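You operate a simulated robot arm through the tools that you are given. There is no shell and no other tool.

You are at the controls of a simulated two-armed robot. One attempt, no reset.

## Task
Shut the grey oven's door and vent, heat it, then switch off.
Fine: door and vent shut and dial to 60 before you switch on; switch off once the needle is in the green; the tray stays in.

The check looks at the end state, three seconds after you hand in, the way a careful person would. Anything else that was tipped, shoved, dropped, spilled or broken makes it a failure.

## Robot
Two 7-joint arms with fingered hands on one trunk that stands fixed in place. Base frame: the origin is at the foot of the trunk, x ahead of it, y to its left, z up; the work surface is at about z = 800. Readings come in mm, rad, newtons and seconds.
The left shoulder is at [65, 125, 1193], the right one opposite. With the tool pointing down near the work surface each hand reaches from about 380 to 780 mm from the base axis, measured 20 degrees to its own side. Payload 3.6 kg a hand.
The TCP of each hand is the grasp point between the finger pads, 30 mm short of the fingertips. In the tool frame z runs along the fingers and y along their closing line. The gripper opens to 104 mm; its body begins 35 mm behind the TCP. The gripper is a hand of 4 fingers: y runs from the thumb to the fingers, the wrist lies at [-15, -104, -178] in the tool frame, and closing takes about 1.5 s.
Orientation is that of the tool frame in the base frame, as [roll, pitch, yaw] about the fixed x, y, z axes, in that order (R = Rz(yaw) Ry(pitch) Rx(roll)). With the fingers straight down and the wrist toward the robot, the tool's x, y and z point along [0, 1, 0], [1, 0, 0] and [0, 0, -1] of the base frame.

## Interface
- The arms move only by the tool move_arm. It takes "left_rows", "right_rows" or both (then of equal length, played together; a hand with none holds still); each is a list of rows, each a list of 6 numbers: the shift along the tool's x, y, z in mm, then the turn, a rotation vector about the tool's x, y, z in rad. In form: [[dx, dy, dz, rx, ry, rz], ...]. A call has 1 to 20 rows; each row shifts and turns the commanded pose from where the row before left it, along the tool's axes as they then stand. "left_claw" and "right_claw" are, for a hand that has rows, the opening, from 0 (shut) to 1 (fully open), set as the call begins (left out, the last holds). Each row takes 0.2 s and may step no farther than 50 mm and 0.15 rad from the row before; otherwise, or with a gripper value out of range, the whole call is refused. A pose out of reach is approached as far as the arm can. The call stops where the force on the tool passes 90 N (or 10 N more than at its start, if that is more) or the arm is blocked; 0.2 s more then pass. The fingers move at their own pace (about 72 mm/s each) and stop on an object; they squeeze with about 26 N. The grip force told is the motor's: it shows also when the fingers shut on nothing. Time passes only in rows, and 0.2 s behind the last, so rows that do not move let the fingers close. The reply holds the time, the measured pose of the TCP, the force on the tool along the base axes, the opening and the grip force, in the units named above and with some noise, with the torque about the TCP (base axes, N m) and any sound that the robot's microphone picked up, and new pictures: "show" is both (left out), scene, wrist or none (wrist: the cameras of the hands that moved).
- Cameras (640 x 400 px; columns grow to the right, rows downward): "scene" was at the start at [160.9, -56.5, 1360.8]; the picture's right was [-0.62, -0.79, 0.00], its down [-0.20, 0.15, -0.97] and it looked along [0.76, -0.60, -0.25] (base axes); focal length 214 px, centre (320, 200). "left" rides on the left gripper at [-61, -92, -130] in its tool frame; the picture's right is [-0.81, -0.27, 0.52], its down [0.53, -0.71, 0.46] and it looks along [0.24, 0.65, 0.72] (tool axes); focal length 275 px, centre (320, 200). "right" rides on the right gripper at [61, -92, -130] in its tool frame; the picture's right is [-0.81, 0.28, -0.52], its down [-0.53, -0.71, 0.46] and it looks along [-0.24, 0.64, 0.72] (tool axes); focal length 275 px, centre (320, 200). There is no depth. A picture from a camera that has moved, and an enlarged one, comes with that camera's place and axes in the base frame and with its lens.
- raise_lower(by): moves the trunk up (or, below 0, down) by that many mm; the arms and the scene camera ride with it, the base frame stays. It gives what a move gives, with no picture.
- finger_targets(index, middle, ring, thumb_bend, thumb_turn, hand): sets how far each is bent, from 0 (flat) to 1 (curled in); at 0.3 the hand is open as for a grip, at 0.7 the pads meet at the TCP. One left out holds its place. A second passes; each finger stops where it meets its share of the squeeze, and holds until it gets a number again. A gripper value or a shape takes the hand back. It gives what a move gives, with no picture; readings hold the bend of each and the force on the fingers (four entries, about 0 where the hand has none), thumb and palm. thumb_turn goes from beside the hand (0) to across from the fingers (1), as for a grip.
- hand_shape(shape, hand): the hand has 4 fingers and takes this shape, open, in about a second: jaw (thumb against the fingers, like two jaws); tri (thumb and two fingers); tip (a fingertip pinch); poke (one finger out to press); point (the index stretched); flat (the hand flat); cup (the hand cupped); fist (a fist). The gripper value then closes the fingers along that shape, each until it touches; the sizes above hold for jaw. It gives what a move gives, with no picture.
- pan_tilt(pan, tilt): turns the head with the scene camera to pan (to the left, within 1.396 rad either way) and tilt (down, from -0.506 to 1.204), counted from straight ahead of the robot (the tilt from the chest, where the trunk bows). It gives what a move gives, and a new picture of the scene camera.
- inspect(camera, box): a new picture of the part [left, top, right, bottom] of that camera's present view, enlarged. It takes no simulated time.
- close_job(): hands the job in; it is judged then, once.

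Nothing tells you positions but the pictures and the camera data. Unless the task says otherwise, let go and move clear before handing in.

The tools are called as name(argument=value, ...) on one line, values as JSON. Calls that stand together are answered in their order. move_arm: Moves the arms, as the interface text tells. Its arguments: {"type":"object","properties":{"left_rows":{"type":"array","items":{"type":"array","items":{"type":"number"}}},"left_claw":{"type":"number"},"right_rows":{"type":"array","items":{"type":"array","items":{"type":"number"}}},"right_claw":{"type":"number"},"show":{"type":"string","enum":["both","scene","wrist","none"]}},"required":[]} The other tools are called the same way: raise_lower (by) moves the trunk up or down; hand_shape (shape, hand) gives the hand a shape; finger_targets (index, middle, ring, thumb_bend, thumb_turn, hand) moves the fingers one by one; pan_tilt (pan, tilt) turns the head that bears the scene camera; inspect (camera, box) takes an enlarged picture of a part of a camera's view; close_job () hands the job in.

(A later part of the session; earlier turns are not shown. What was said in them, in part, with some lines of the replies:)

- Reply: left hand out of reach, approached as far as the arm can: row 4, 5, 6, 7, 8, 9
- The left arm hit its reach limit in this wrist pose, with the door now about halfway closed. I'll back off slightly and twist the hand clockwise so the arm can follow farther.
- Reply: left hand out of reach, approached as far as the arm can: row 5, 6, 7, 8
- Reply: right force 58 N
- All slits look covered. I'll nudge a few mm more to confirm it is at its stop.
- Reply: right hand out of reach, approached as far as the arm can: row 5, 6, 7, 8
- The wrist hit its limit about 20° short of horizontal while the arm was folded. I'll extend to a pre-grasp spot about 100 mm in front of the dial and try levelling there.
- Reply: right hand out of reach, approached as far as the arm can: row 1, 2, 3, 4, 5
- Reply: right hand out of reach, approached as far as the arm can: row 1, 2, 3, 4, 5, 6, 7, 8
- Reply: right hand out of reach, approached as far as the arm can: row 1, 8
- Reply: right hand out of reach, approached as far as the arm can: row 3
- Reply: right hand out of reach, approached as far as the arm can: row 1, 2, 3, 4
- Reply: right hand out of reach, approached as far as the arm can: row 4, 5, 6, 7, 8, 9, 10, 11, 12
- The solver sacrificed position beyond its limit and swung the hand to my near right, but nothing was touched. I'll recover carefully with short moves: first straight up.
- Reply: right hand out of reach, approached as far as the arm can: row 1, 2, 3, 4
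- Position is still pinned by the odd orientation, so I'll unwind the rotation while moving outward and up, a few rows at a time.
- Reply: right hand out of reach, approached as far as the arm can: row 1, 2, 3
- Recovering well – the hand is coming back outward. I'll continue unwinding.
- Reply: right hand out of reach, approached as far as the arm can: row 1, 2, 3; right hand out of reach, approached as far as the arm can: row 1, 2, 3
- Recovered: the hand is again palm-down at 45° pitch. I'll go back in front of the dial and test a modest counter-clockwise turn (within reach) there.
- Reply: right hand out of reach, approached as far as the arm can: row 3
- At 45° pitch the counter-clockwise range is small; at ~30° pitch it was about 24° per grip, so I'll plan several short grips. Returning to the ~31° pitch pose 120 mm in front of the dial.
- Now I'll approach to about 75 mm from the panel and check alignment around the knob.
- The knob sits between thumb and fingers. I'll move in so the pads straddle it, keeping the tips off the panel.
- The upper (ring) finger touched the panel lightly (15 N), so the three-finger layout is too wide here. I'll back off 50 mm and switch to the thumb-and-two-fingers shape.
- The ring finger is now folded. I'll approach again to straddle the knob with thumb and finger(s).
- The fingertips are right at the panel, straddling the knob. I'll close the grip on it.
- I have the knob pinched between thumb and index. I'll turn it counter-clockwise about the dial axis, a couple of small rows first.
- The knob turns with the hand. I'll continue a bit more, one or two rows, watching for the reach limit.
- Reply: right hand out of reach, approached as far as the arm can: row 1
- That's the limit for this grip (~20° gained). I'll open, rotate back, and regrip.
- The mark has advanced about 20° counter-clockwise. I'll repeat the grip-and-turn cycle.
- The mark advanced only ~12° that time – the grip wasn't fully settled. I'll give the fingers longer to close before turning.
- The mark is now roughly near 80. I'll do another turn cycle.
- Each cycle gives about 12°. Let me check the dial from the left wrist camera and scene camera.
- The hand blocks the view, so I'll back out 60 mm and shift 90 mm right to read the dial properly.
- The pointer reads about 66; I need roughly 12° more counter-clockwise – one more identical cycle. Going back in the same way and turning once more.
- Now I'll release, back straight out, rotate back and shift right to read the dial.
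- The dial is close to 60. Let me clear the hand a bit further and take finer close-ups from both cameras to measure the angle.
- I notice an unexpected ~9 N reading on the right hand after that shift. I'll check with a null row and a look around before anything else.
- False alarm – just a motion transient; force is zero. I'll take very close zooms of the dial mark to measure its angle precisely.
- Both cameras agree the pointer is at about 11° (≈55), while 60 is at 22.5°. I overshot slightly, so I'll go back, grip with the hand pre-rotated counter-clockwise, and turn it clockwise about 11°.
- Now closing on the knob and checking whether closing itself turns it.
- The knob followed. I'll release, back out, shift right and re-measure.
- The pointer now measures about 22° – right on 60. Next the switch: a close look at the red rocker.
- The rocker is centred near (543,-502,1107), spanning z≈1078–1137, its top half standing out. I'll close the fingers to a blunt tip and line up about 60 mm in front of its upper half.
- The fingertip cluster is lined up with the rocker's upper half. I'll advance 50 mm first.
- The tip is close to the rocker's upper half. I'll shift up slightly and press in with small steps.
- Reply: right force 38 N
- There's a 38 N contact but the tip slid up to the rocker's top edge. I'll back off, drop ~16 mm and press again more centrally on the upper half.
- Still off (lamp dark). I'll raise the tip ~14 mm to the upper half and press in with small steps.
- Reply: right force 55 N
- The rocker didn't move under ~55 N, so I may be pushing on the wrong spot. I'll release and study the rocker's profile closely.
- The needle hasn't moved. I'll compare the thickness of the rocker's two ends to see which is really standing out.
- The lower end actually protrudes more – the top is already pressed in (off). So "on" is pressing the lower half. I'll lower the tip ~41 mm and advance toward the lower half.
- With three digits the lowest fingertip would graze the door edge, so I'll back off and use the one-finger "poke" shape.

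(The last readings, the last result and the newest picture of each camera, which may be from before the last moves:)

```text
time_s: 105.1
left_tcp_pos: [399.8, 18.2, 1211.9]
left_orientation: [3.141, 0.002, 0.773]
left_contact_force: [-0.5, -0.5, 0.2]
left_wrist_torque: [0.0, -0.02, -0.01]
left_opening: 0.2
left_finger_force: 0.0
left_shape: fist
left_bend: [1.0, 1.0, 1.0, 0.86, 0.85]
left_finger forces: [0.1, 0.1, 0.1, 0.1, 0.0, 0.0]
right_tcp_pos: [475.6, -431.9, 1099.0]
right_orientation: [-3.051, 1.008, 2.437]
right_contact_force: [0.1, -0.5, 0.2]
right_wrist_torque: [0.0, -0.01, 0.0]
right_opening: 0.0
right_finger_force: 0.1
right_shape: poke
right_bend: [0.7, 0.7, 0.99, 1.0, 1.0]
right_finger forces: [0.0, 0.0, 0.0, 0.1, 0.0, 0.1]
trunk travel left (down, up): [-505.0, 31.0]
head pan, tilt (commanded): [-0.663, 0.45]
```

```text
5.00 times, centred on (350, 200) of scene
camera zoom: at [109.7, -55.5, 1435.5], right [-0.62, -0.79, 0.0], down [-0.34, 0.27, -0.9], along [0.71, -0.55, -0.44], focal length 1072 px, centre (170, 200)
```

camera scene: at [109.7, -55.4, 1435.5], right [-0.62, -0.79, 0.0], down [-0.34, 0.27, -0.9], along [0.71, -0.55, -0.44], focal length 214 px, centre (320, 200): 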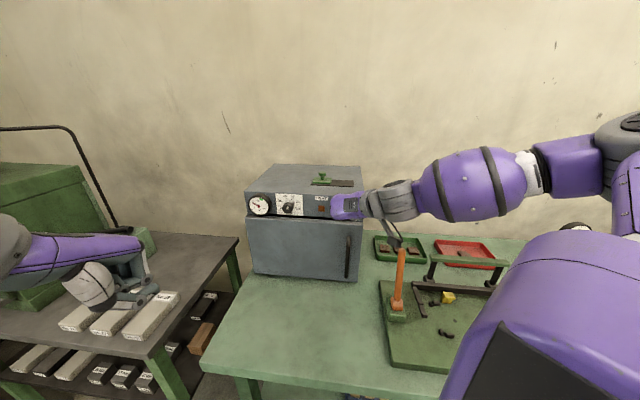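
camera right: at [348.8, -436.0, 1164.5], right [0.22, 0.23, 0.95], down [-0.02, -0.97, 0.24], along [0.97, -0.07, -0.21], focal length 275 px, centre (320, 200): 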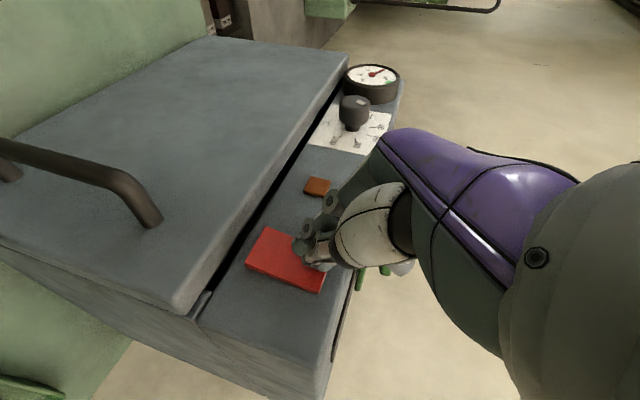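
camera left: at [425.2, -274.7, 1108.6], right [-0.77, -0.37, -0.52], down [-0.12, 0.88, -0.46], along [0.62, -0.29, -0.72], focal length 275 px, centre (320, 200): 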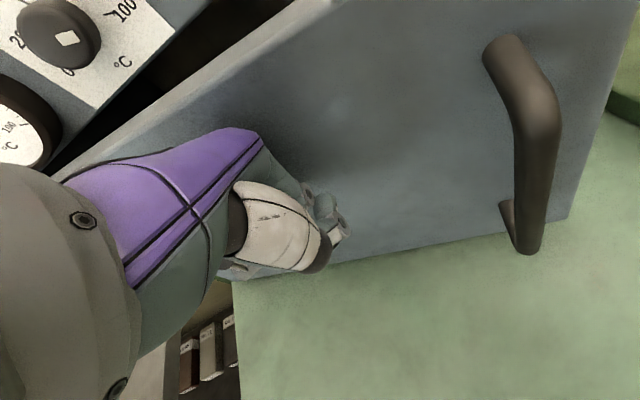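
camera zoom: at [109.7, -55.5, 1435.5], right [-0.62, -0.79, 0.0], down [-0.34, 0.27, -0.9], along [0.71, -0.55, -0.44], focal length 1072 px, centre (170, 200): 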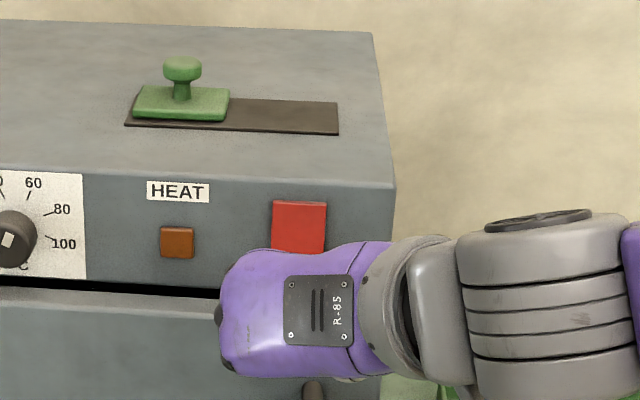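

Poke leaves two fingers out; I'll curl the middle finger too so only the index protrudes.

finger_targets(hand="right", index=0.65, middle=1.0, ring=1.0, thumb_bend=1.0)

inspect(camera="right", box=[180, 160, 420, 360])

```text
time_s: 106.1
left_tcp_pos: [399.5, 19.6, 1210.9]
left_orientation: [-3.141, 0.001, 0.772]
left_contact_force: [0.0, -0.4, -0.4]
left_wrist_torque: [-0.02, -0.01, -0.03]
left_opening: 0.1
left_finger_force: 0.0
left_shape: fist
left_bend: [1.0, 1.0, 1.0, 0.86, 0.85]
left_finger forces: [0.0, 0.1, 0.0, 0.0, 0.0, 0.0]
right_tcp_pos: [474.9, -432.3, 1100.7]
right_orientation: [-3.048, 1.006, 2.44]
right_contact_force: [-0.3, -0.3, 0.1]
right_wrist_torque: [0.02, 0.01, 0.01]
right_opening: 23.5
right_finger_force: 0.1
right_shape: fingers
right_bend: [0.34, 1.0, 1.0, 1.0, 1.0]
right_finger forces: [0.0, 0.0, 0.1, 0.0, 0.0, 0.0]
trunk travel left (down, up): [-505.0, 31.0]
head pan, tilt (commanded): [-0.663, 0.45]
```

```text
2.00 times, centred on (300, 260) of right
camera zoom: at [310.6, -397.8, 1120.7], right [0.22, 0.23, 0.95], down [-0.02, -0.97, 0.24], along [0.97, -0.07, -0.21], focal length 551 px, centre (360, 80)
```

zoom: 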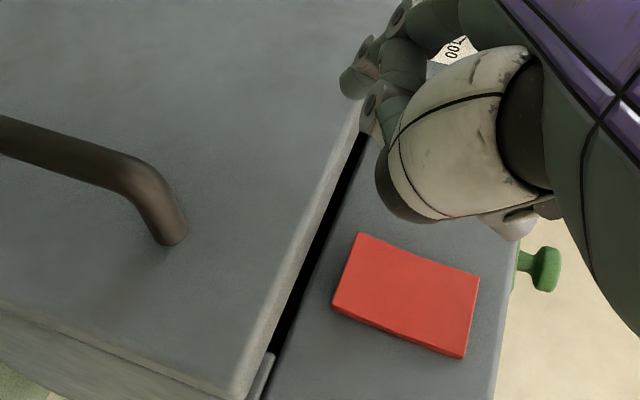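

finger_targets(hand="right", index=0.7)

inspect(camera="right", box=[180, 160, 420, 360])

```text
time_s: 107.1
left_tcp_pos: [400.3, 18.7, 1212.0]
left_orientation: [3.14, 0.003, 0.773]
left_contact_force: [0.7, -0.4, -0.1]
left_wrist_torque: [0.03, -0.01, 0.02]
left_opening: 0.1
left_finger_force: 0.1
left_shape: fist
left_bend: [1.0, 1.0, 1.0, 0.86, 0.85]
left_finger forces: [0.0, 0.0, 0.0, 0.1, 0.0, 0.0]
right_tcp_pos: [476.0, -432.4, 1098.2]
right_orientation: [-3.048, 1.007, 2.442]
right_contact_force: [0.6, -0.3, 0.3]
right_wrist_torque: [0.01, -0.01, -0.02]
right_opening: 22.2
right_finger_force: 0.0
right_shape: fingers
right_bend: [0.34, 1.0, 1.0, 0.99, 1.0]
right_finger forces: [0.0, 0.1, 0.0, 0.0, 0.1, 0.0]
trunk travel left (down, up): [-505.0, 31.0]
head pan, tilt (commanded): [-0.663, 0.45]
```

```text
2.00 times, centred on (300, 260) of right
camera zoom: at [310.6, -397.8, 1120.7], right [0.22, 0.23, 0.95], down [-0.02, -0.97, 0.24], along [0.97, -0.07, -0.21], focal length 551 px, centre (360, 80)
```

zoom: 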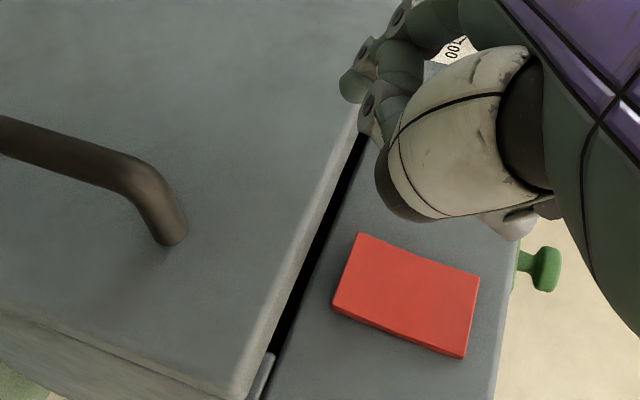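

The rocker is fully visible now; I'll zoom on its whole side profile to judge its tilt.

inspect(camera="right", box=[300, 272, 390, 342])

inspect(camera="scene", box=[345, 195, 370, 215])

```text
5.71 times, centred on (345, 307) of right
camera zoom: at [310.6, -397.8, 1120.7], right [0.22, 0.23, 0.95], down [-0.02, -0.97, 0.24], along [0.97, -0.07, -0.21], focal length 1573 px, centre (177, -411)
```

zoom: 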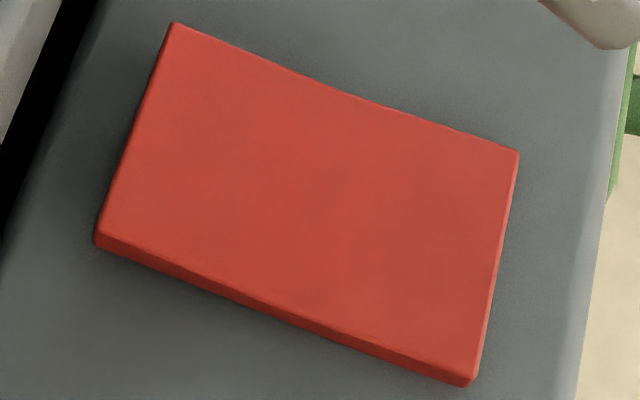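

```text
16.00 times, centred on (358, 205) of scene
camera zoom: at [109.7, -55.6, 1435.5], right [-0.62, -0.79, 0.0], down [-0.34, 0.27, -0.9], along [0.71, -0.55, -0.44], focal length 3432 px, centre (-280, 120)
```

zoom: 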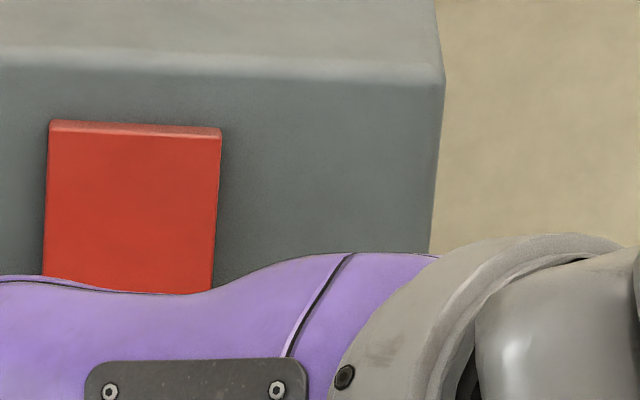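

Side-on the lower end seems to stand out a bit more. I'll return to the closed three-digit tip (its deepest finger lands just below the rocker's middle) and press the lower half, keeping the index clear of the door edge.

hand_shape(hand="right", shape="tri")

move_arm(right_rows=[[0, 0, 0, 0, 0, 0], [0, 0, 0, 0, 0, 0], [0, 0, 0, 0, 0, 0], [0, 0, 0, 0, 0, 0], [0, 0, 0, 0, 0, 0], [0, 0, 0, 0, 0, 0], [0, 0, 0, 0, 0, 0], [-13, 0, 20.3, 0, 0, 0], [-13, 0, 20.3, 0, 0, 0]], right_claw=0.0, show="none")

inspect(camera="right", box=[180, 180, 400, 380])

```text
time_s: 108.0
left_tcp_pos: [401.5, 18.5, 1211.7]
left_orientation: [-3.14, 0.002, 0.772]
left_contact_force: [0.4, -0.1, 0.8]
left_wrist_torque: [0.04, 0.03, 0.02]
left_opening: 0.0
left_finger_force: 0.1
left_shape: fist
left_bend: [1.0, 1.0, 1.0, 0.86, 0.85]
left_finger forces: [0.1, 0.1, 0.1, 0.1, 0.0, 0.0]
right_tcp_pos: [475.1, -433.3, 1098.2]
right_orientation: [-3.051, 1.007, 2.438]
right_contact_force: [-0.2, 0.0, 0.5]
right_wrist_torque: [-0.03, -0.02, 0.01]
right_opening: 103.7
right_finger_force: 0.1
right_shape: tri
right_bend: [0.3, 0.3, 0.99, 0.3, 0.98]
right_finger forces: [0.0, 0.0, 0.0, 0.1, 0.0, 0.0]
trunk travel left (down, up): [-505.0, 31.0]
head pan, tilt (commanded): [-0.663, 0.45]
```

```text
time_s: 110.0
left_tcp_pos: [400.1, 19.0, 1212.5]
left_orientation: [3.141, 0.003, 0.773]
left_contact_force: [0.5, 0.3, -0.2]
left_wrist_torque: [-0.01, -0.01, 0.02]
left_opening: 0.0
left_finger_force: 0.1
left_shape: fist
left_bend: [1.0, 1.0, 1.0, 0.86, 0.85]
left_finger forces: [0.1, 0.0, 0.0, 0.0, 0.0, 0.0]
right_tcp_pos: [510.5, -466.1, 1098.8]
right_orientation: [-3.051, 1.005, 2.439]
right_contact_force: [-0.8, -0.1, 0.2]
right_wrist_torque: [0.02, 0.02, -0.02]
right_opening: 0.1
right_finger_force: 26.2
right_shape: tri
right_bend: [0.7, 0.7, 1.0, 0.46, 1.0]
right_finger forces: [0.1, 0.0, 0.1, 0.0, 0.0, 0.0]
trunk travel left (down, up): [-505.0, 31.0]
head pan, tilt (commanded): [-0.663, 0.45]
```

```text
2.00 times, centred on (290, 280) of right
camera zoom: at [345.4, -431.1, 1120.7], right [0.22, 0.23, 0.95], down [-0.02, -0.97, 0.24], along [0.97, -0.07, -0.21], focal length 551 px, centre (380, 40)
```

zoom: 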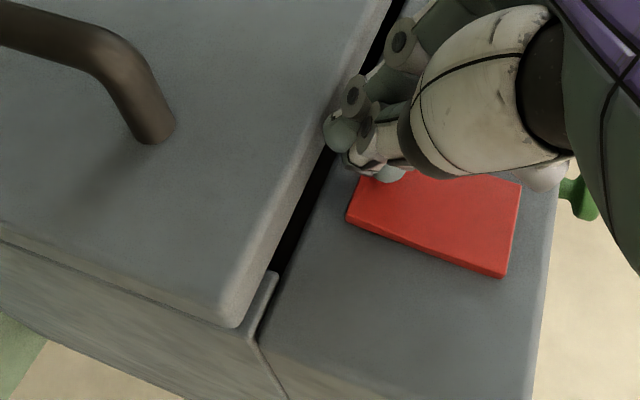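

move_arm(right_rows=[[-5.5, -0.2, 1.3, 0, 0, 0], [-2.1, 0, 3.4, 0, 0, 0], [-2.1, 0, 3.4, 0, 0, 0], [-1.6, 0, 2.6, 0, 0, 0]], show="none")

inspect(camera="right", box=[180, 180, 400, 380])

```text
time_s: 111.0
left_tcp_pos: [399.1, 22.2, 1212.0]
left_orientation: [3.137, 0.003, 0.773]
left_contact_force: [0.0, -0.5, -0.9]
left_wrist_torque: [0.03, -0.04, 0.0]
left_opening: 0.0
left_finger_force: 0.0
left_shape: fist
left_bend: [1.0, 1.0, 1.0, 0.86, 0.85]
left_finger forces: [0.1, 0.0, 0.1, 0.0, 0.0, 0.1]
right_tcp_pos: [517.1, -469.7, 1101.7]
right_orientation: [-3.055, 1.002, 2.441]
right_contact_force: [-22.4, 28.2, -8.1]
right_wrist_torque: [0.33, 0.25, -0.01]
right_opening: 0.0
right_finger_force: 26.5
right_shape: tri
right_bend: [0.7, 0.7, 1.0, 0.46, 1.0]
right_finger forces: [0.0, 55.7, 0.1, 0.1, 0.0, 0.0]
trunk travel left (down, up): [-505.0, 31.0]
head pan, tilt (commanded): [-0.663, 0.45]
```

```text
2.00 times, centred on (290, 280) of right
camera zoom: at [351.5, -436.0, 1124.7], right [0.22, 0.23, 0.95], down [-0.01, -0.97, 0.24], along [0.97, -0.06, -0.22], focal length 551 px, centre (380, 40)
```

zoom: 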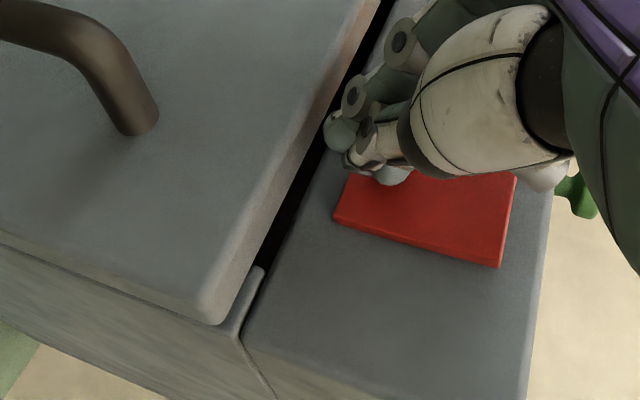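

There's a warm glow on the door edge near the lamp – let me check the lamp and needle.

inspect(camera="left", box=[240, 0, 440, 110])

inspect(camera="scene", box=[240, 160, 380, 240])

```text
3.20 times, centred on (340, 55) of left
camera zoom: at [290.3, 45.1, 1343.8], right [-0.77, -0.37, -0.52], down [-0.12, 0.88, -0.46], along [0.63, -0.29, -0.72], focal length 881 px, centre (256, 664)
```

zoom: 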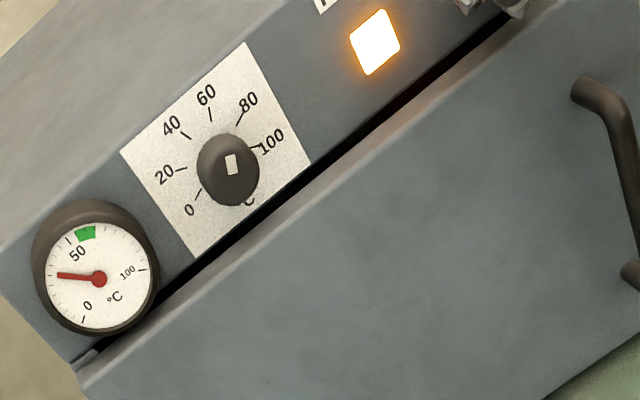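

```text
4.57 times, centred on (310, 200) of scene
camera zoom: at [106.9, -51.4, 1435.7], right [-0.62, -0.79, 0.0], down [-0.34, 0.27, -0.9], along [0.71, -0.56, -0.43], focal length 980 px, centre (366, 200)
```

zoom: 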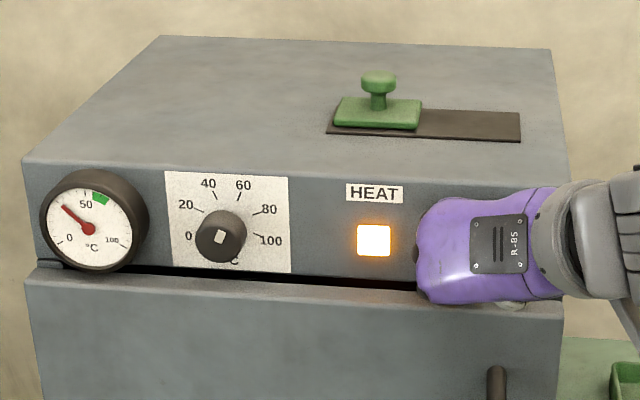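

It's on: lamp lit and the needle is rising. I'll back the finger off and line it up with the upper half (off side), ready to press when the needle is in the green.

move_arm(right_rows=[[5.4, 0, -8.5, 0, 0, 0], [-23.7, -1.4, -15, 0, 0, 0]], show="none")

inspect(camera="left", box=[240, 0, 440, 110])

inspect(camera="right", box=[180, 180, 400, 380])

```text
time_s: 111.6
left_tcp_pos: [401.2, 20.5, 1211.8]
left_orientation: [3.14, 0.0, 0.773]
left_contact_force: [0.2, 0.5, -0.6]
left_wrist_torque: [-0.04, -0.03, 0.0]
left_opening: 0.0
left_finger_force: 0.0
left_shape: fist
left_bend: [1.0, 1.0, 1.0, 0.86, 0.85]
left_finger forces: [0.0, 0.1, 0.0, 0.0, 0.0, 0.0]
right_tcp_pos: [513.4, -472.6, 1133.7]
right_orientation: [-3.05, 1.014, 2.435]
right_contact_force: [-0.3, 0.4, 0.0]
right_wrist_torque: [-0.01, -0.02, 0.02]
right_opening: 0.2
right_finger_force: 26.1
right_shape: tri
right_bend: [0.7, 0.7, 1.0, 0.46, 1.0]
right_finger forces: [0.0, 0.0, 0.0, 0.0, 0.0, 0.0]
trunk travel left (down, up): [-505.0, 31.0]
head pan, tilt (commanded): [-0.663, 0.45]
```

```text
3.20 times, centred on (340, 55) of left
camera zoom: at [292.5, 42.1, 1344.2], right [-0.77, -0.37, -0.52], down [-0.12, 0.88, -0.46], along [0.62, -0.29, -0.72], focal length 881 px, centre (256, 664)
```

zoom: 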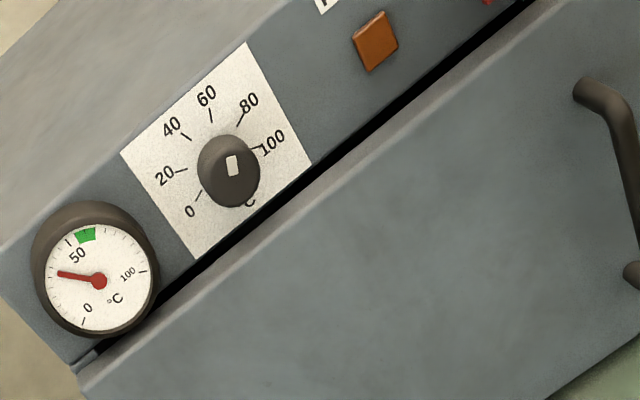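

```text
2.00 times, centred on (290, 280) of right
camera zoom: at [348.7, -434.9, 1155.5], right [0.22, 0.24, 0.95], down [-0.02, -0.97, 0.25], along [0.98, -0.08, -0.21], focal length 551 px, centre (380, 40)
```

zoom: 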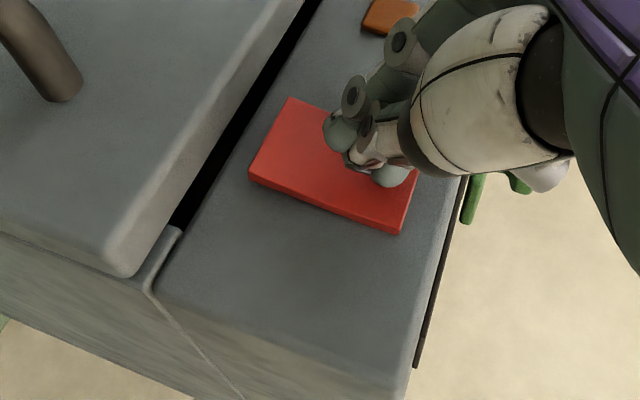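

The lamp went out again – the finger likely brushed the upper half as I slid up (I hadn't backed off enough). I'll retreat properly, press the lower half again and then back straight out.

move_arm(right_rows=[[13.3, 0, -21.1, 0, 0, 0], [24, 1.4, 15.2, 0, 0, 0], [-10.7, 0, 16.9, 0, 0, 0], [-2.1, 0, 3.4, 0, 0, 0], [-2.1, 0, 3.4, 0, 0, 0], [-2.1, 0, 3.4, 0, 0, 0], [-1.6, 0, 2.6, 0, 0, 0]], show="none")

inspect(camera="left", box=[240, 0, 440, 110])

```text
time_s: 113.2
left_tcp_pos: [396.5, 22.7, 1213.2]
left_orientation: [3.137, 0.002, 0.772]
left_contact_force: [-0.4, 0.0, 0.2]
left_wrist_torque: [-0.01, 0.0, -0.01]
left_opening: 0.0
left_finger_force: 0.1
left_shape: fist
left_bend: [1.0, 1.0, 1.0, 0.86, 0.85]
left_finger forces: [0.0, 0.1, 0.1, 0.0, 0.1, 0.0]
right_tcp_pos: [515.2, -469.9, 1102.7]
right_orientation: [-3.056, 1.0, 2.438]
right_contact_force: [-34.0, 26.3, -3.1]
right_wrist_torque: [0.24, 0.25, -0.36]
right_opening: 0.0
right_finger_force: 26.1
right_shape: tri
right_bend: [0.7, 0.7, 1.0, 0.46, 1.0]
right_finger forces: [0.1, 83.3, 0.1, 0.1, 0.1, 0.0]
trunk travel left (down, up): [-505.0, 31.0]
head pan, tilt (commanded): [-0.663, 0.45]
```

```text
3.20 times, centred on (340, 55) of left
camera zoom: at [288.3, 45.1, 1344.3], right [-0.77, -0.37, -0.52], down [-0.12, 0.88, -0.46], along [0.63, -0.29, -0.72], focal length 881 px, centre (256, 664)
```

zoom: 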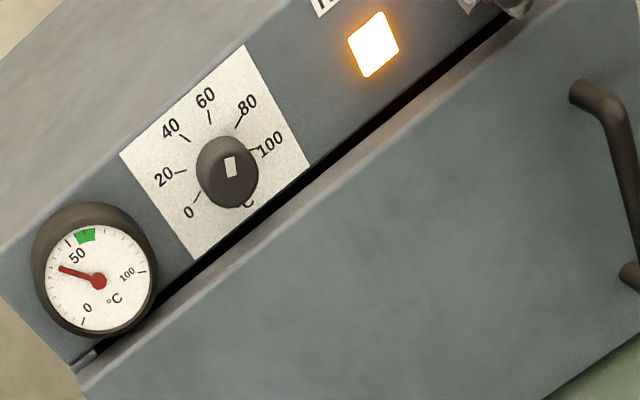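

On again. Now straight back out 35 mm and check whether it stays on.

move_arm(right_rows=[[10.7, 0, -16.9, 0, 0, 0], [8, 0, -12.7, 0, 0, 0]], show="none")

inspect(camera="left", box=[240, 0, 440, 110])

inspect(camera="right", box=[180, 180, 400, 380])

```text
time_s: 113.8
left_tcp_pos: [400.6, 19.7, 1212.1]
left_orientation: [3.139, 0.001, 0.773]
left_contact_force: [0.8, 0.1, 0.0]
left_wrist_torque: [-0.01, -0.01, -0.01]
left_opening: 0.0
left_finger_force: 0.1
left_shape: fist
left_bend: [1.0, 1.0, 1.0, 0.86, 0.85]
left_finger forces: [0.0, 0.1, 0.0, 0.0, 0.1, 0.0]
right_tcp_pos: [495.8, -451.7, 1105.0]
right_orientation: [-3.05, 1.01, 2.437]
right_contact_force: [-0.5, -0.2, 0.3]
right_wrist_torque: [0.0, -0.02, -0.01]
right_opening: 0.0
right_finger_force: 25.7
right_shape: tri
right_bend: [0.7, 0.7, 1.0, 0.46, 1.0]
right_finger forces: [0.0, 0.0, 0.0, 0.0, 0.0, 0.0]
trunk travel left (down, up): [-505.0, 31.0]
head pan, tilt (commanded): [-0.663, 0.45]
```

```text
3.20 times, centred on (340, 55) of left
camera zoom: at [292.1, 42.0, 1343.9], right [-0.77, -0.37, -0.52], down [-0.12, 0.88, -0.46], along [0.62, -0.29, -0.72], focal length 881 px, centre (256, 664)
```

zoom: 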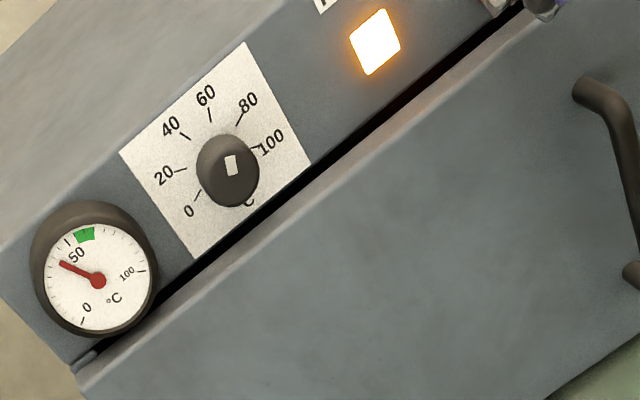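

```text
2.00 times, centred on (290, 280) of right
camera zoom: at [330.3, -417.1, 1125.5], right [0.22, 0.24, 0.95], down [-0.02, -0.97, 0.25], along [0.98, -0.07, -0.21], focal length 551 px, centre (380, 40)
```

zoom: 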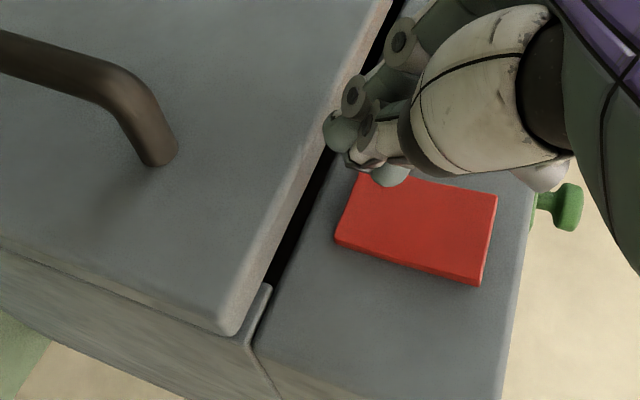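

It stays on and the needle is near 40. I'll move the tip up in front of the off (upper) half, still clear of it.

move_arm(right_rows=[[-27, -1.4, -9.8, 0, 0, 0]], show="none")

inspect(camera="left", box=[245, 45, 295, 85])

inspect(camera="right", box=[180, 180, 400, 380])

```text
time_s: 114.2
left_tcp_pos: [399.3, 20.0, 1212.5]
left_orientation: [3.141, 0.003, 0.774]
left_contact_force: [0.2, 0.2, 0.2]
left_wrist_torque: [-0.02, -0.01, 0.01]
left_opening: 0.0
left_finger_force: 0.0
left_shape: fist
left_bend: [1.0, 1.0, 1.0, 0.86, 0.85]
left_finger forces: [0.0, 0.1, 0.0, 0.0, 0.1, 0.0]
right_tcp_pos: [499.0, -454.3, 1131.5]
right_orientation: [-3.048, 1.009, 2.441]
right_contact_force: [0.1, 0.2, 0.3]
right_wrist_torque: [-0.02, 0.0, -0.01]
right_opening: 0.0
right_finger_force: 25.7
right_shape: tri
right_bend: [0.7, 0.7, 1.0, 0.46, 1.0]
right_finger forces: [0.0, 0.0, 0.0, 0.0, 0.0, 0.0]
trunk travel left (down, up): [-505.0, 31.0]
head pan, tilt (commanded): [-0.663, 0.45]
```

```text
10.00 times, centred on (270, 65) of left
camera zoom: at [292.1, 42.4, 1343.9], right [-0.77, -0.37, -0.52], down [-0.12, 0.88, -0.46], along [0.62, -0.29, -0.72], focal length 2753 px, centre (820, 1550)
```

zoom: 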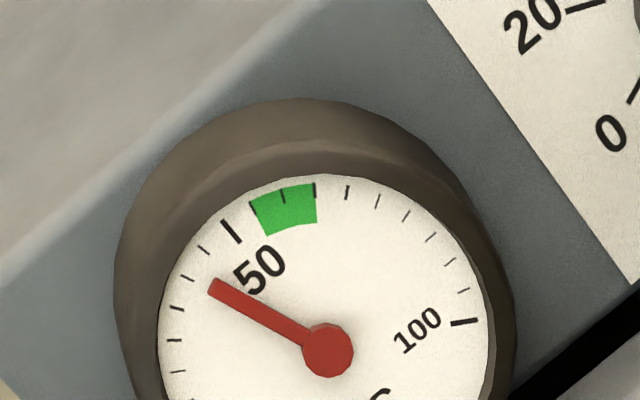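

```text
2.00 times, centred on (290, 280) of right
camera zoom: at [334.2, -420.4, 1153.4], right [0.22, 0.23, 0.95], down [-0.02, -0.97, 0.24], along [0.97, -0.07, -0.21], focal length 551 px, centre (380, 40)
```

zoom: 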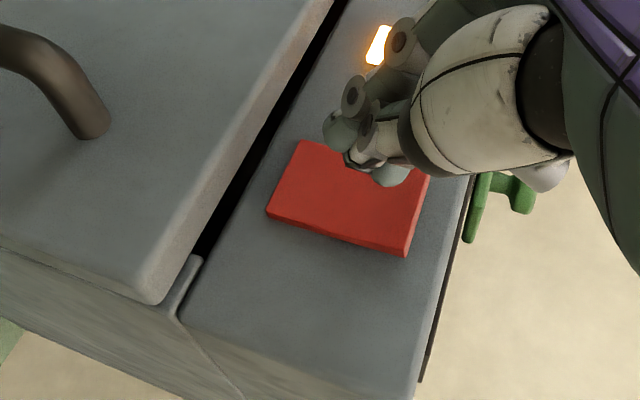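

Needle at ~41 and climbing. I'll wait a second at a time and watch.

move_arm(right_rows=[[0, 0, 0, 0, 0, 0], [0, 0, 0, 0, 0, 0], [0, 0, 0, 0, 0, 0]], show="none")

inspect(camera="left", box=[245, 45, 295, 85])

```text
time_s: 115.0
left_tcp_pos: [400.4, 18.3, 1211.4]
left_orientation: [3.141, 0.001, 0.774]
left_contact_force: [0.1, 1.4, -0.3]
left_wrist_torque: [0.0, 0.0, 0.01]
left_opening: 0.0
left_finger_force: 0.1
left_shape: fist
left_bend: [1.0, 1.0, 1.0, 0.86, 0.85]
left_finger forces: [0.0, 0.0, 0.0, 0.0, 0.0, 0.0]
right_tcp_pos: [500.2, -456.1, 1130.5]
right_orientation: [-3.051, 1.008, 2.439]
right_contact_force: [-0.6, 0.5, -0.1]
right_wrist_torque: [0.02, 0.01, 0.02]
right_opening: 0.0
right_finger_force: 25.9
right_shape: tri
right_bend: [0.7, 0.7, 1.0, 0.46, 1.0]
right_finger forces: [0.1, 0.0, 0.0, 0.1, 0.1, 0.1]
trunk travel left (down, up): [-505.0, 31.0]
head pan, tilt (commanded): [-0.663, 0.45]
```

```text
10.00 times, centred on (270, 65) of left
camera zoom: at [292.9, 41.2, 1343.6], right [-0.77, -0.37, -0.52], down [-0.12, 0.88, -0.46], along [0.62, -0.29, -0.72], focal length 2753 px, centre (820, 1550)
```

zoom: 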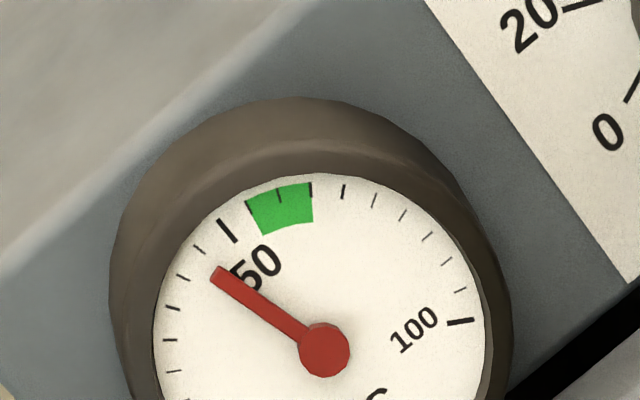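

About 44, rising ~3.6 per second. Waiting ~2 s more.

move_arm(right_rows=[[0, 0, 0, 0, 0, 0], [0, 0, 0, 0, 0, 0], [0, 0, 0, 0, 0, 0], [0, 0, 0, 0, 0, 0], [0, 0, 0, 0, 0, 0], [0, 0, 0, 0, 0, 0], [0, 0, 0, 0, 0, 0], [0, 0, 0, 0, 0, 0]], show="none")

inspect(camera="left", box=[245, 45, 295, 85])

```text
time_s: 116.8
left_tcp_pos: [400.2, 19.5, 1212.2]
left_orientation: [-3.14, 0.002, 0.774]
left_contact_force: [-0.1, 0.5, 0.3]
left_wrist_torque: [0.0, -0.02, -0.01]
left_opening: 0.1
left_finger_force: 0.2
left_shape: fist
left_bend: [1.0, 1.0, 1.0, 0.86, 0.85]
left_finger forces: [0.0, 0.0, 0.0, 0.1, 0.0, 0.0]
right_tcp_pos: [498.6, -455.5, 1130.6]
right_orientation: [-3.051, 1.005, 2.437]
right_contact_force: [0.6, -0.2, -1.0]
right_wrist_torque: [0.0, -0.03, -0.03]
right_opening: 0.0
right_finger_force: 26.0
right_shape: tri
right_bend: [0.7, 0.7, 1.0, 0.46, 1.0]
right_finger forces: [0.0, 0.0, 0.0, 0.0, 0.1, 0.1]
trunk travel left (down, up): [-505.0, 31.0]
head pan, tilt (commanded): [-0.663, 0.45]
```

```text
10.00 times, centred on (270, 65) of left
camera zoom: at [292.9, 41.2, 1343.6], right [-0.77, -0.37, -0.52], down [-0.12, 0.88, -0.46], along [0.62, -0.29, -0.72], focal length 2753 px, centre (820, 1550)
```

zoom: 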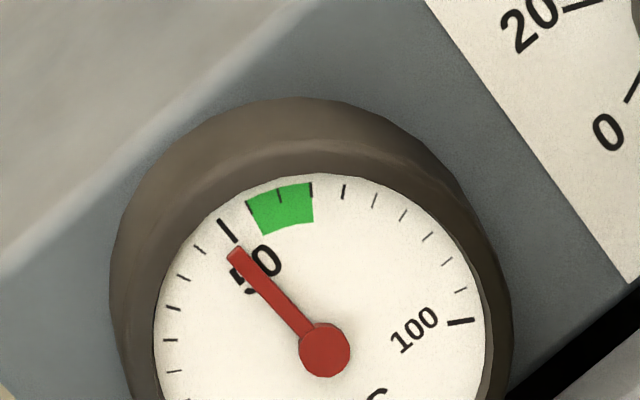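

Now ~49. Waiting ~2.4 s more.

move_arm(right_rows=[[0, 0, 0, 0, 0, 0], [0, 0, 0, 0, 0, 0], [0, 0, 0, 0, 0, 0], [0, 0, 0, 0, 0, 0], [0, 0, 0, 0, 0, 0], [0, 0, 0, 0, 0, 0], [0, 0, 0, 0, 0, 0], [0, 0, 0, 0, 0, 0], [0, 0, 0, 0, 0, 0], [0, 0, 0, 0, 0, 0], [0, 0, 0, 0, 0, 0]], show="none")

inspect(camera="left", box=[245, 45, 295, 85])

```text
time_s: 119.2
left_tcp_pos: [401.0, 18.6, 1211.9]
left_orientation: [3.141, 0.001, 0.773]
left_contact_force: [0.2, 0.3, 0.1]
left_wrist_torque: [0.02, 0.0, -0.01]
left_opening: 0.2
left_finger_force: 0.0
left_shape: fist
left_bend: [1.0, 1.0, 1.0, 0.86, 0.85]
left_finger forces: [0.1, 0.0, 0.1, 0.0, 0.0, 0.0]
right_tcp_pos: [499.7, -456.3, 1130.9]
right_orientation: [-3.051, 1.006, 2.438]
right_contact_force: [-0.1, -0.1, -0.4]
right_wrist_torque: [-0.03, 0.02, -0.03]
right_opening: 0.0
right_finger_force: 25.7
right_shape: tri
right_bend: [0.7, 0.7, 1.0, 0.46, 1.0]
right_finger forces: [0.0, 0.0, 0.0, 0.1, 0.0, 0.1]
trunk travel left (down, up): [-505.0, 31.0]
head pan, tilt (commanded): [-0.663, 0.45]
```

```text
10.00 times, centred on (270, 65) of left
camera zoom: at [292.9, 41.2, 1343.6], right [-0.77, -0.37, -0.52], down [-0.12, 0.88, -0.46], along [0.62, -0.29, -0.72], focal length 2753 px, centre (820, 1550)
```

zoom: 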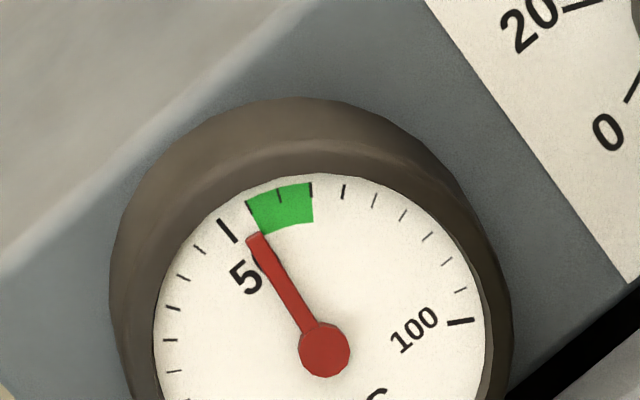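

Now ~53, approaching slowly (heading for ~58–60). I'll wait ~4 s more to be well inside the green band.

move_arm(right_rows=[[0, 0, 0, 0, 0, 0], [0, 0, 0, 0, 0, 0], [0, 0, 0, 0, 0, 0], [0, 0, 0, 0, 0, 0], [0, 0, 0, 0, 0, 0], [0, 0, 0, 0, 0, 0], [0, 0, 0, 0, 0, 0], [0, 0, 0, 0, 0, 0], [0, 0, 0, 0, 0, 0], [0, 0, 0, 0, 0, 0], [0, 0, 0, 0, 0, 0], [0, 0, 0, 0, 0, 0], [0, 0, 0, 0, 0, 0], [0, 0, 0, 0, 0, 0], [0, 0, 0, 0, 0, 0], [0, 0, 0, 0, 0, 0], [0, 0, 0, 0, 0, 0], [0, 0, 0, 0, 0, 0]], show="none")

inspect(camera="left", box=[245, 45, 295, 85])

```text
time_s: 123.0
left_tcp_pos: [400.3, 18.0, 1211.6]
left_orientation: [3.14, 0.002, 0.772]
left_contact_force: [0.7, -0.3, -0.2]
left_wrist_torque: [0.0, -0.02, 0.01]
left_opening: 0.2
left_finger_force: 0.0
left_shape: fist
left_bend: [1.0, 1.0, 1.0, 0.86, 0.85]
left_finger forces: [0.0, 0.0, 0.0, 0.0, 0.0, 0.0]
right_tcp_pos: [500.9, -455.9, 1130.5]
right_orientation: [-3.05, 1.008, 2.439]
right_contact_force: [-0.3, 0.1, 0.8]
right_wrist_torque: [0.02, 0.0, 0.01]
right_opening: 0.0
right_finger_force: 25.8
right_shape: tri
right_bend: [0.7, 0.7, 1.0, 0.46, 1.0]
right_finger forces: [0.0, 0.1, 0.1, 0.1, 0.0, 0.1]
trunk travel left (down, up): [-505.0, 31.0]
head pan, tilt (commanded): [-0.663, 0.45]
```

```text
10.00 times, centred on (270, 65) of left
camera zoom: at [292.9, 41.2, 1343.6], right [-0.77, -0.37, -0.52], down [-0.12, 0.88, -0.46], along [0.62, -0.29, -0.72], focal length 2753 px, centre (820, 1550)
```

zoom: 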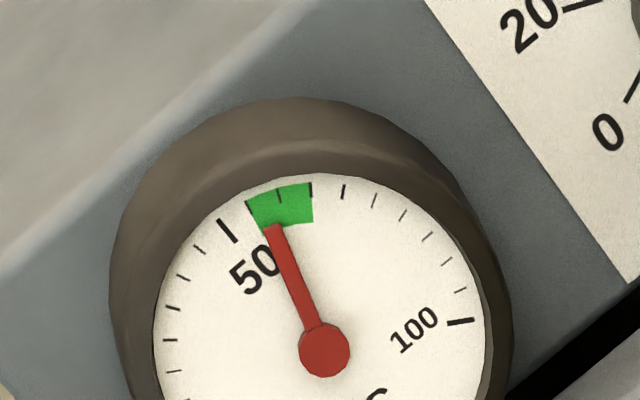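

57 and in the green, levelling toward 60. I'll let it settle ~2 s more, then press the upper half to switch off.

move_arm(right_rows=[[0, 0, 0, 0, 0, 0], [0, 0, 0, 0, 0, 0], [0, 0, 0, 0, 0, 0], [0, 0, 0, 0, 0, 0], [0, 0, 0, 0, 0, 0], [0, 0, 0, 0, 0, 0], [0, 0, 0, 0, 0, 0], [0, 0, 0, 0, 0, 0], [0, 0, 0, 0, 0, 0], [0, 0, 0, 0, 0, 0]], show="none")

inspect(camera="left", box=[245, 45, 295, 85])

inspect(camera="right", box=[180, 180, 400, 380])

```text
time_s: 125.2
left_tcp_pos: [399.3, 19.3, 1211.0]
left_orientation: [-3.141, 0.002, 0.773]
left_contact_force: [0.8, 0.0, 0.5]
left_wrist_torque: [0.0, -0.01, 0.01]
left_opening: 0.0
left_finger_force: 0.0
left_shape: fist
left_bend: [1.0, 1.0, 1.0, 0.86, 0.85]
left_finger forces: [0.0, 0.0, 0.0, 0.1, 0.0, 0.1]
right_tcp_pos: [500.0, -455.8, 1130.7]
right_orientation: [-3.051, 1.007, 2.438]
right_contact_force: [0.1, 0.2, 0.1]
right_wrist_torque: [-0.03, 0.01, 0.0]
right_opening: 0.0
right_finger_force: 25.4
right_shape: tri
right_bend: [0.7, 0.7, 1.0, 0.46, 1.0]
right_finger forces: [0.1, 0.0, 0.1, 0.0, 0.0, 0.1]
trunk travel left (down, up): [-505.0, 31.0]
head pan, tilt (commanded): [-0.663, 0.45]
```

```text
10.00 times, centred on (270, 65) of left
camera zoom: at [292.9, 41.2, 1343.6], right [-0.77, -0.37, -0.52], down [-0.12, 0.88, -0.46], along [0.62, -0.29, -0.72], focal length 2753 px, centre (820, 1550)
```

zoom: 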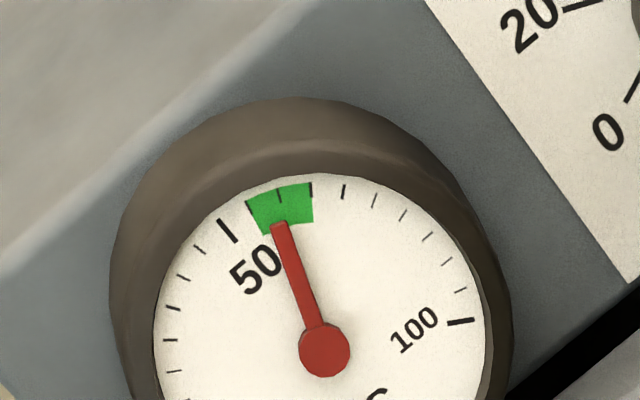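

```text
2.00 times, centred on (290, 280) of right
camera zoom: at [334.9, -421.3, 1152.5], right [0.22, 0.23, 0.95], down [-0.02, -0.97, 0.24], along [0.97, -0.07, -0.21], focal length 551 px, centre (380, 40)
```

zoom: 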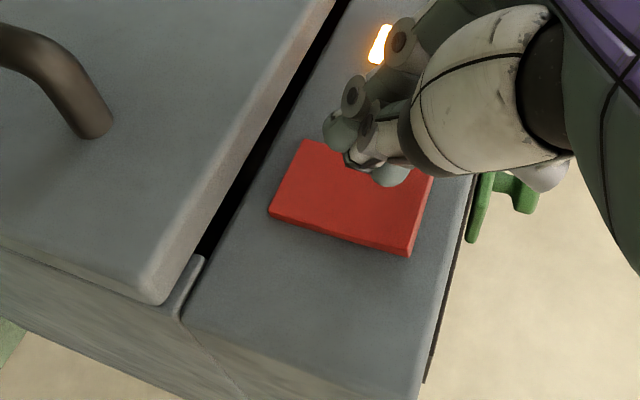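

Needle ~58.5, in the green. Pressing the upper half now.

move_arm(right_rows=[[-8.5, 0, 13.5, 0, 0, 0], [-2.7, 0, 4.2, 0, 0, 0], [-2.1, 0, 3.4, 0, 0, 0], [-2.1, 0, 3.4, 0, 0, 0]], show="none")

inspect(camera="left", box=[240, 0, 440, 110])

```text
time_s: 126.2
left_tcp_pos: [395.5, 21.9, 1212.9]
left_orientation: [3.136, 0.001, 0.772]
left_contact_force: [0.3, 0.6, -0.6]
left_wrist_torque: [0.03, -0.02, -0.02]
left_opening: 0.1
left_finger_force: 0.2
left_shape: fist
left_bend: [1.0, 1.0, 1.0, 0.86, 0.85]
left_finger forces: [0.0, 0.0, 0.1, 0.0, 0.0, 0.1]
right_tcp_pos: [513.7, -469.1, 1130.1]
right_orientation: [-3.052, 1.001, 2.443]
right_contact_force: [-37.9, 25.2, -3.9]
right_wrist_torque: [0.21, 0.24, -0.45]
right_opening: 0.0
right_finger_force: 25.8
right_shape: tri
right_bend: [0.7, 0.7, 1.0, 0.46, 1.0]
right_finger forces: [0.0, 89.3, 0.1, 0.0, 0.0, 0.1]
trunk travel left (down, up): [-505.0, 31.0]
head pan, tilt (commanded): [-0.663, 0.45]
```

```text
3.20 times, centred on (340, 55) of left
camera zoom: at [287.6, 44.9, 1344.5], right [-0.77, -0.37, -0.52], down [-0.12, 0.88, -0.46], along [0.63, -0.29, -0.72], focal length 881 px, centre (256, 664)
```

zoom: 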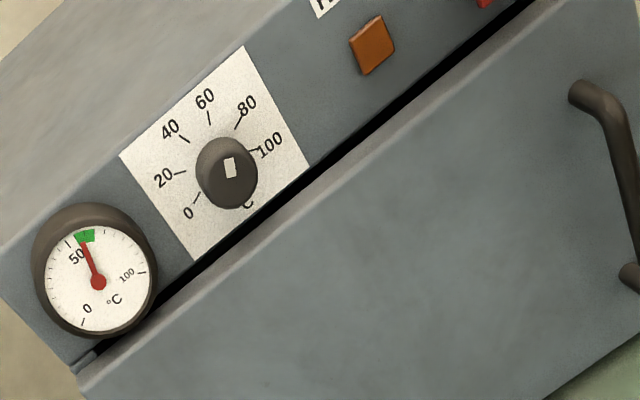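

Lamp is out with the needle in the green. I'll withdraw straight back and clear.

move_arm(right_rows=[[10.7, 0, -16.9, 0, 0, 0], [16, 0, -25.3, 0, 0, 0], [16, 0, -25.3, 0, 0, 0], [0, 0, -40, 0, 0, 0]], show="both")

inspect(camera="left", box=[240, 0, 440, 110])

inspect(camera="scene", box=[230, 155, 390, 285])

```text
time_s: 127.2
left_tcp_pos: [398.7, 20.4, 1212.3]
left_orientation: [3.14, 0.002, 0.772]
left_contact_force: [0.3, -0.5, 0.7]
left_wrist_torque: [-0.03, -0.02, -0.01]
left_opening: 0.0
left_finger_force: 0.0
left_shape: fist
left_bend: [1.0, 1.0, 1.0, 0.86, 0.85]
left_finger forces: [0.0, 0.0, 0.1, 0.0, 0.1, 0.0]
right_tcp_pos: [438.3, -395.7, 1153.0]
right_orientation: [-3.049, 1.009, 2.44]
right_contact_force: [-1.4, 0.8, -0.1]
right_wrist_torque: [0.02, -0.03, -0.01]
right_opening: 0.0
right_finger_force: 26.0
right_shape: tri
right_bend: [0.7, 0.7, 1.0, 0.46, 1.0]
right_finger forces: [0.0, 0.0, 0.0, 0.0, 0.1, 0.1]
trunk travel left (down, up): [-505.0, 31.0]
head pan, tilt (commanded): [-0.663, 0.45]
camera scene: at [108.2, -53.8, 1435.8], right [-0.62, -0.79, 0.0], down [-0.34, 0.27, -0.9], along [0.71, -0.55, -0.43], focal length 214 px, centre (320, 200)
camera right: at [273.9, -360.1, 1174.3], right [0.22, 0.23, 0.95], down [-0.02, -0.97, 0.24], along [0.98, -0.07, -0.21], focal length 275 px, centre (320, 200)
```

scene: 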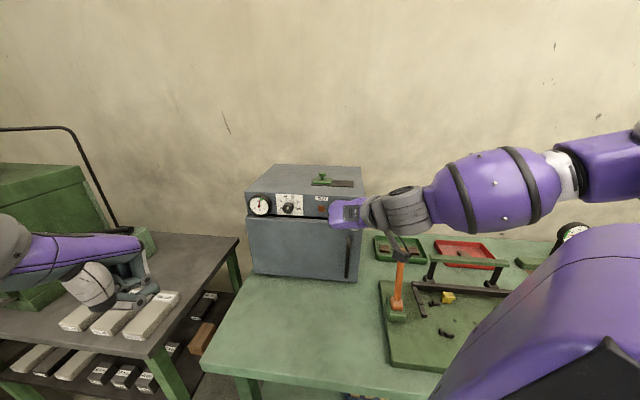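
right: 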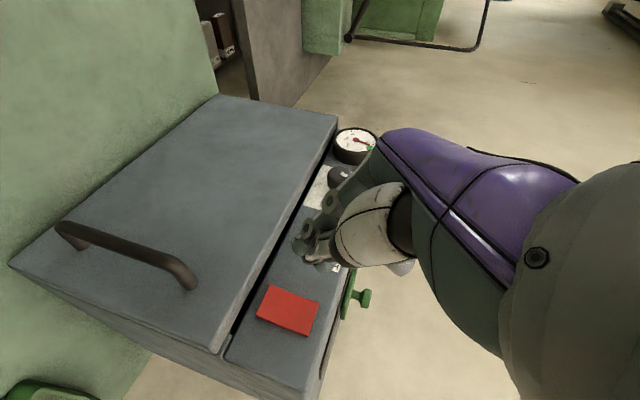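

```text
3.20 times, centred on (340, 55) of left
camera zoom: at [291.5, 42.9, 1344.0], right [-0.77, -0.37, -0.52], down [-0.12, 0.88, -0.46], along [0.62, -0.29, -0.72], focal length 881 px, centre (256, 664)
```

zoom: 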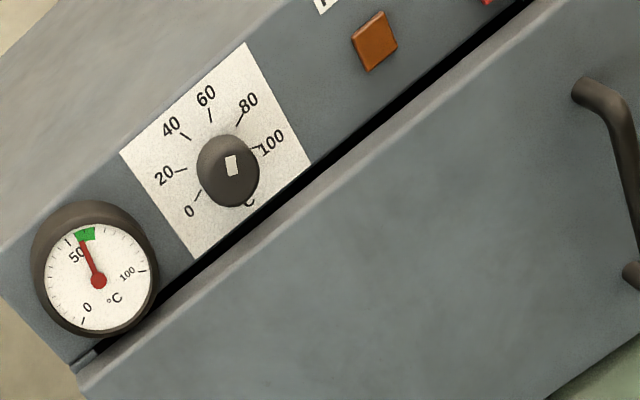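

```text
3.08 times, centred on (310, 220) of scene
camera zoom: at [108.2, -53.8, 1435.8], right [-0.62, -0.79, 0.0], down [-0.34, 0.27, -0.9], along [0.71, -0.55, -0.43], focal length 660 px, centre (351, 138)
```

zoom: 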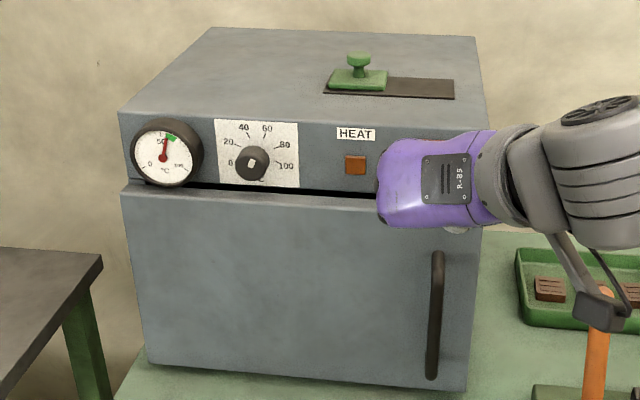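

Everything looks right: lamp off, needle in green, dial at 60, door and vent shut. I'll pull the hand back a little further and do a final check.

move_arm(right_rows=[[0, 0, -35, 0, 0, 0], [0, 0, -35, 0, 0, 0]], show="scene")

inspect(camera="scene", box=[230, 155, 390, 285])

inspect(camera="scene", box=[240, 180, 310, 225])

```text
time_s: 127.8
left_tcp_pos: [400.6, 19.3, 1212.8]
left_orientation: [-3.141, 0.002, 0.772]
left_contact_force: [-0.4, -1.1, -1.3]
left_wrist_torque: [-0.03, 0.03, -0.01]
left_opening: 0.1
left_finger_force: 0.0
left_shape: fist
left_bend: [1.0, 1.0, 1.0, 0.86, 0.85]
left_finger forces: [0.1, 0.0, 0.0, 0.0, 0.0, 0.0]
right_tcp_pos: [402.1, -355.3, 1190.0]
right_orientation: [-3.051, 1.005, 2.439]
right_contact_force: [-0.9, 0.0, 0.2]
right_wrist_torque: [-0.02, -0.01, 0.01]
right_opening: 0.1
right_finger_force: 26.0
right_shape: tri
right_bend: [0.7, 0.7, 1.0, 0.46, 1.0]
right_finger forces: [0.0, 0.0, 0.1, 0.0, 0.0, 0.1]
right hand out of reach, approached as far as the arm can: row 2
trunk travel left (down, up): [-505.0, 31.0]
head pan, tilt (commanded): [-0.663, 0.45]
camera scene: at [109.6, -55.4, 1435.5], right [-0.62, -0.79, 0.0], down [-0.34, 0.27, -0.9], along [0.71, -0.55, -0.43], focal length 214 px, centre (320, 200)
```

scene: 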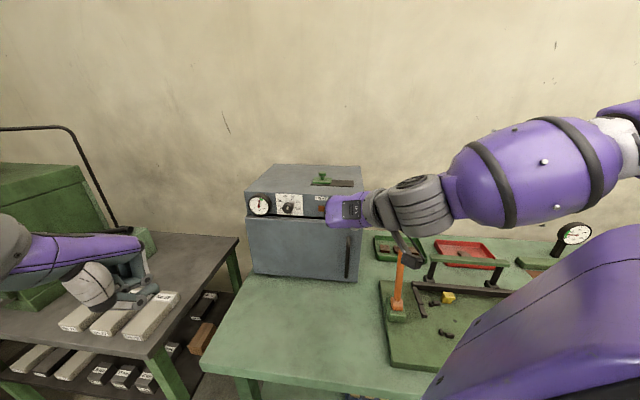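

```text
3.08 times, centred on (310, 220) of scene
camera zoom: at [109.6, -55.4, 1435.5], right [-0.62, -0.79, 0.0], down [-0.34, 0.27, -0.9], along [0.71, -0.55, -0.43], focal length 660 px, centre (351, 138)
```

zoom: 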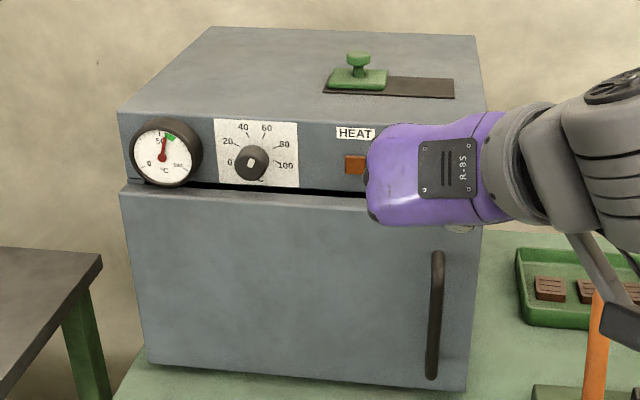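

```text
8.89 times, centred on (275, 202) of scene
camera zoom: at [109.6, -55.4, 1435.5], right [-0.62, -0.79, 0.0], down [-0.34, 0.27, -0.9], along [0.71, -0.55, -0.43], focal length 1906 px, centre (720, 178)
```

zoom: 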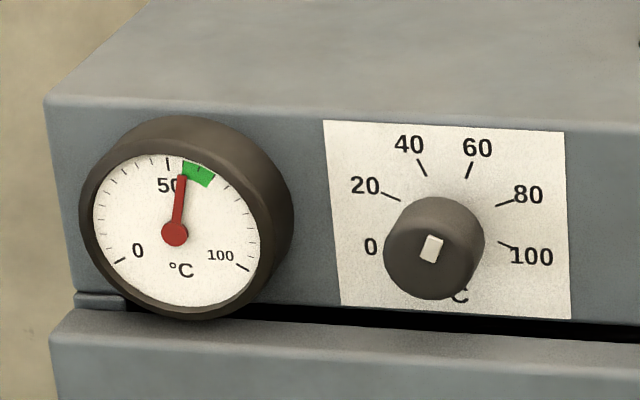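

The heater is off with the needle having been in the green at switch-off. The dial is at 60, the door and vent are shut, the tray is inside, and both hands are clear. Handing in.

close_job()

```text
The job is handed in.
```

The grey oven's door and vent are shut, and it was heated with the dial at 60 and switched off with the needle in the green. I have handed the job in; I don't know the result of the check.

- **Door and vent:** The door went to a firm stop and the vent slider to the end of its track. Both still looked shut in the last pictures.
- **Dial:** The pointer measured about 60. The heating curve also levelled off near 60.
- **Switch:** The oven came on when I pressed the lower half of the red rocker. As I moved my finger away it brushed the upper half and switched the oven off early, at about 34 °C. I switched it on again.
- **Final switch-off:** I switched it off at about 58.5 °C; the green band runs from roughly 55 to 65 °C. The needle had cooled to about 56 °C in the last picture and was still falling, so it may have been below the green by the time of the check.
- **Everything else:** I never reached into the oven, so the tray should still be inside. I saw nothing else tipped or moved. My fingers touched the front panel while I was setting the dial and finding the switch; the hardest push was about 55 N, and I saw no damage.
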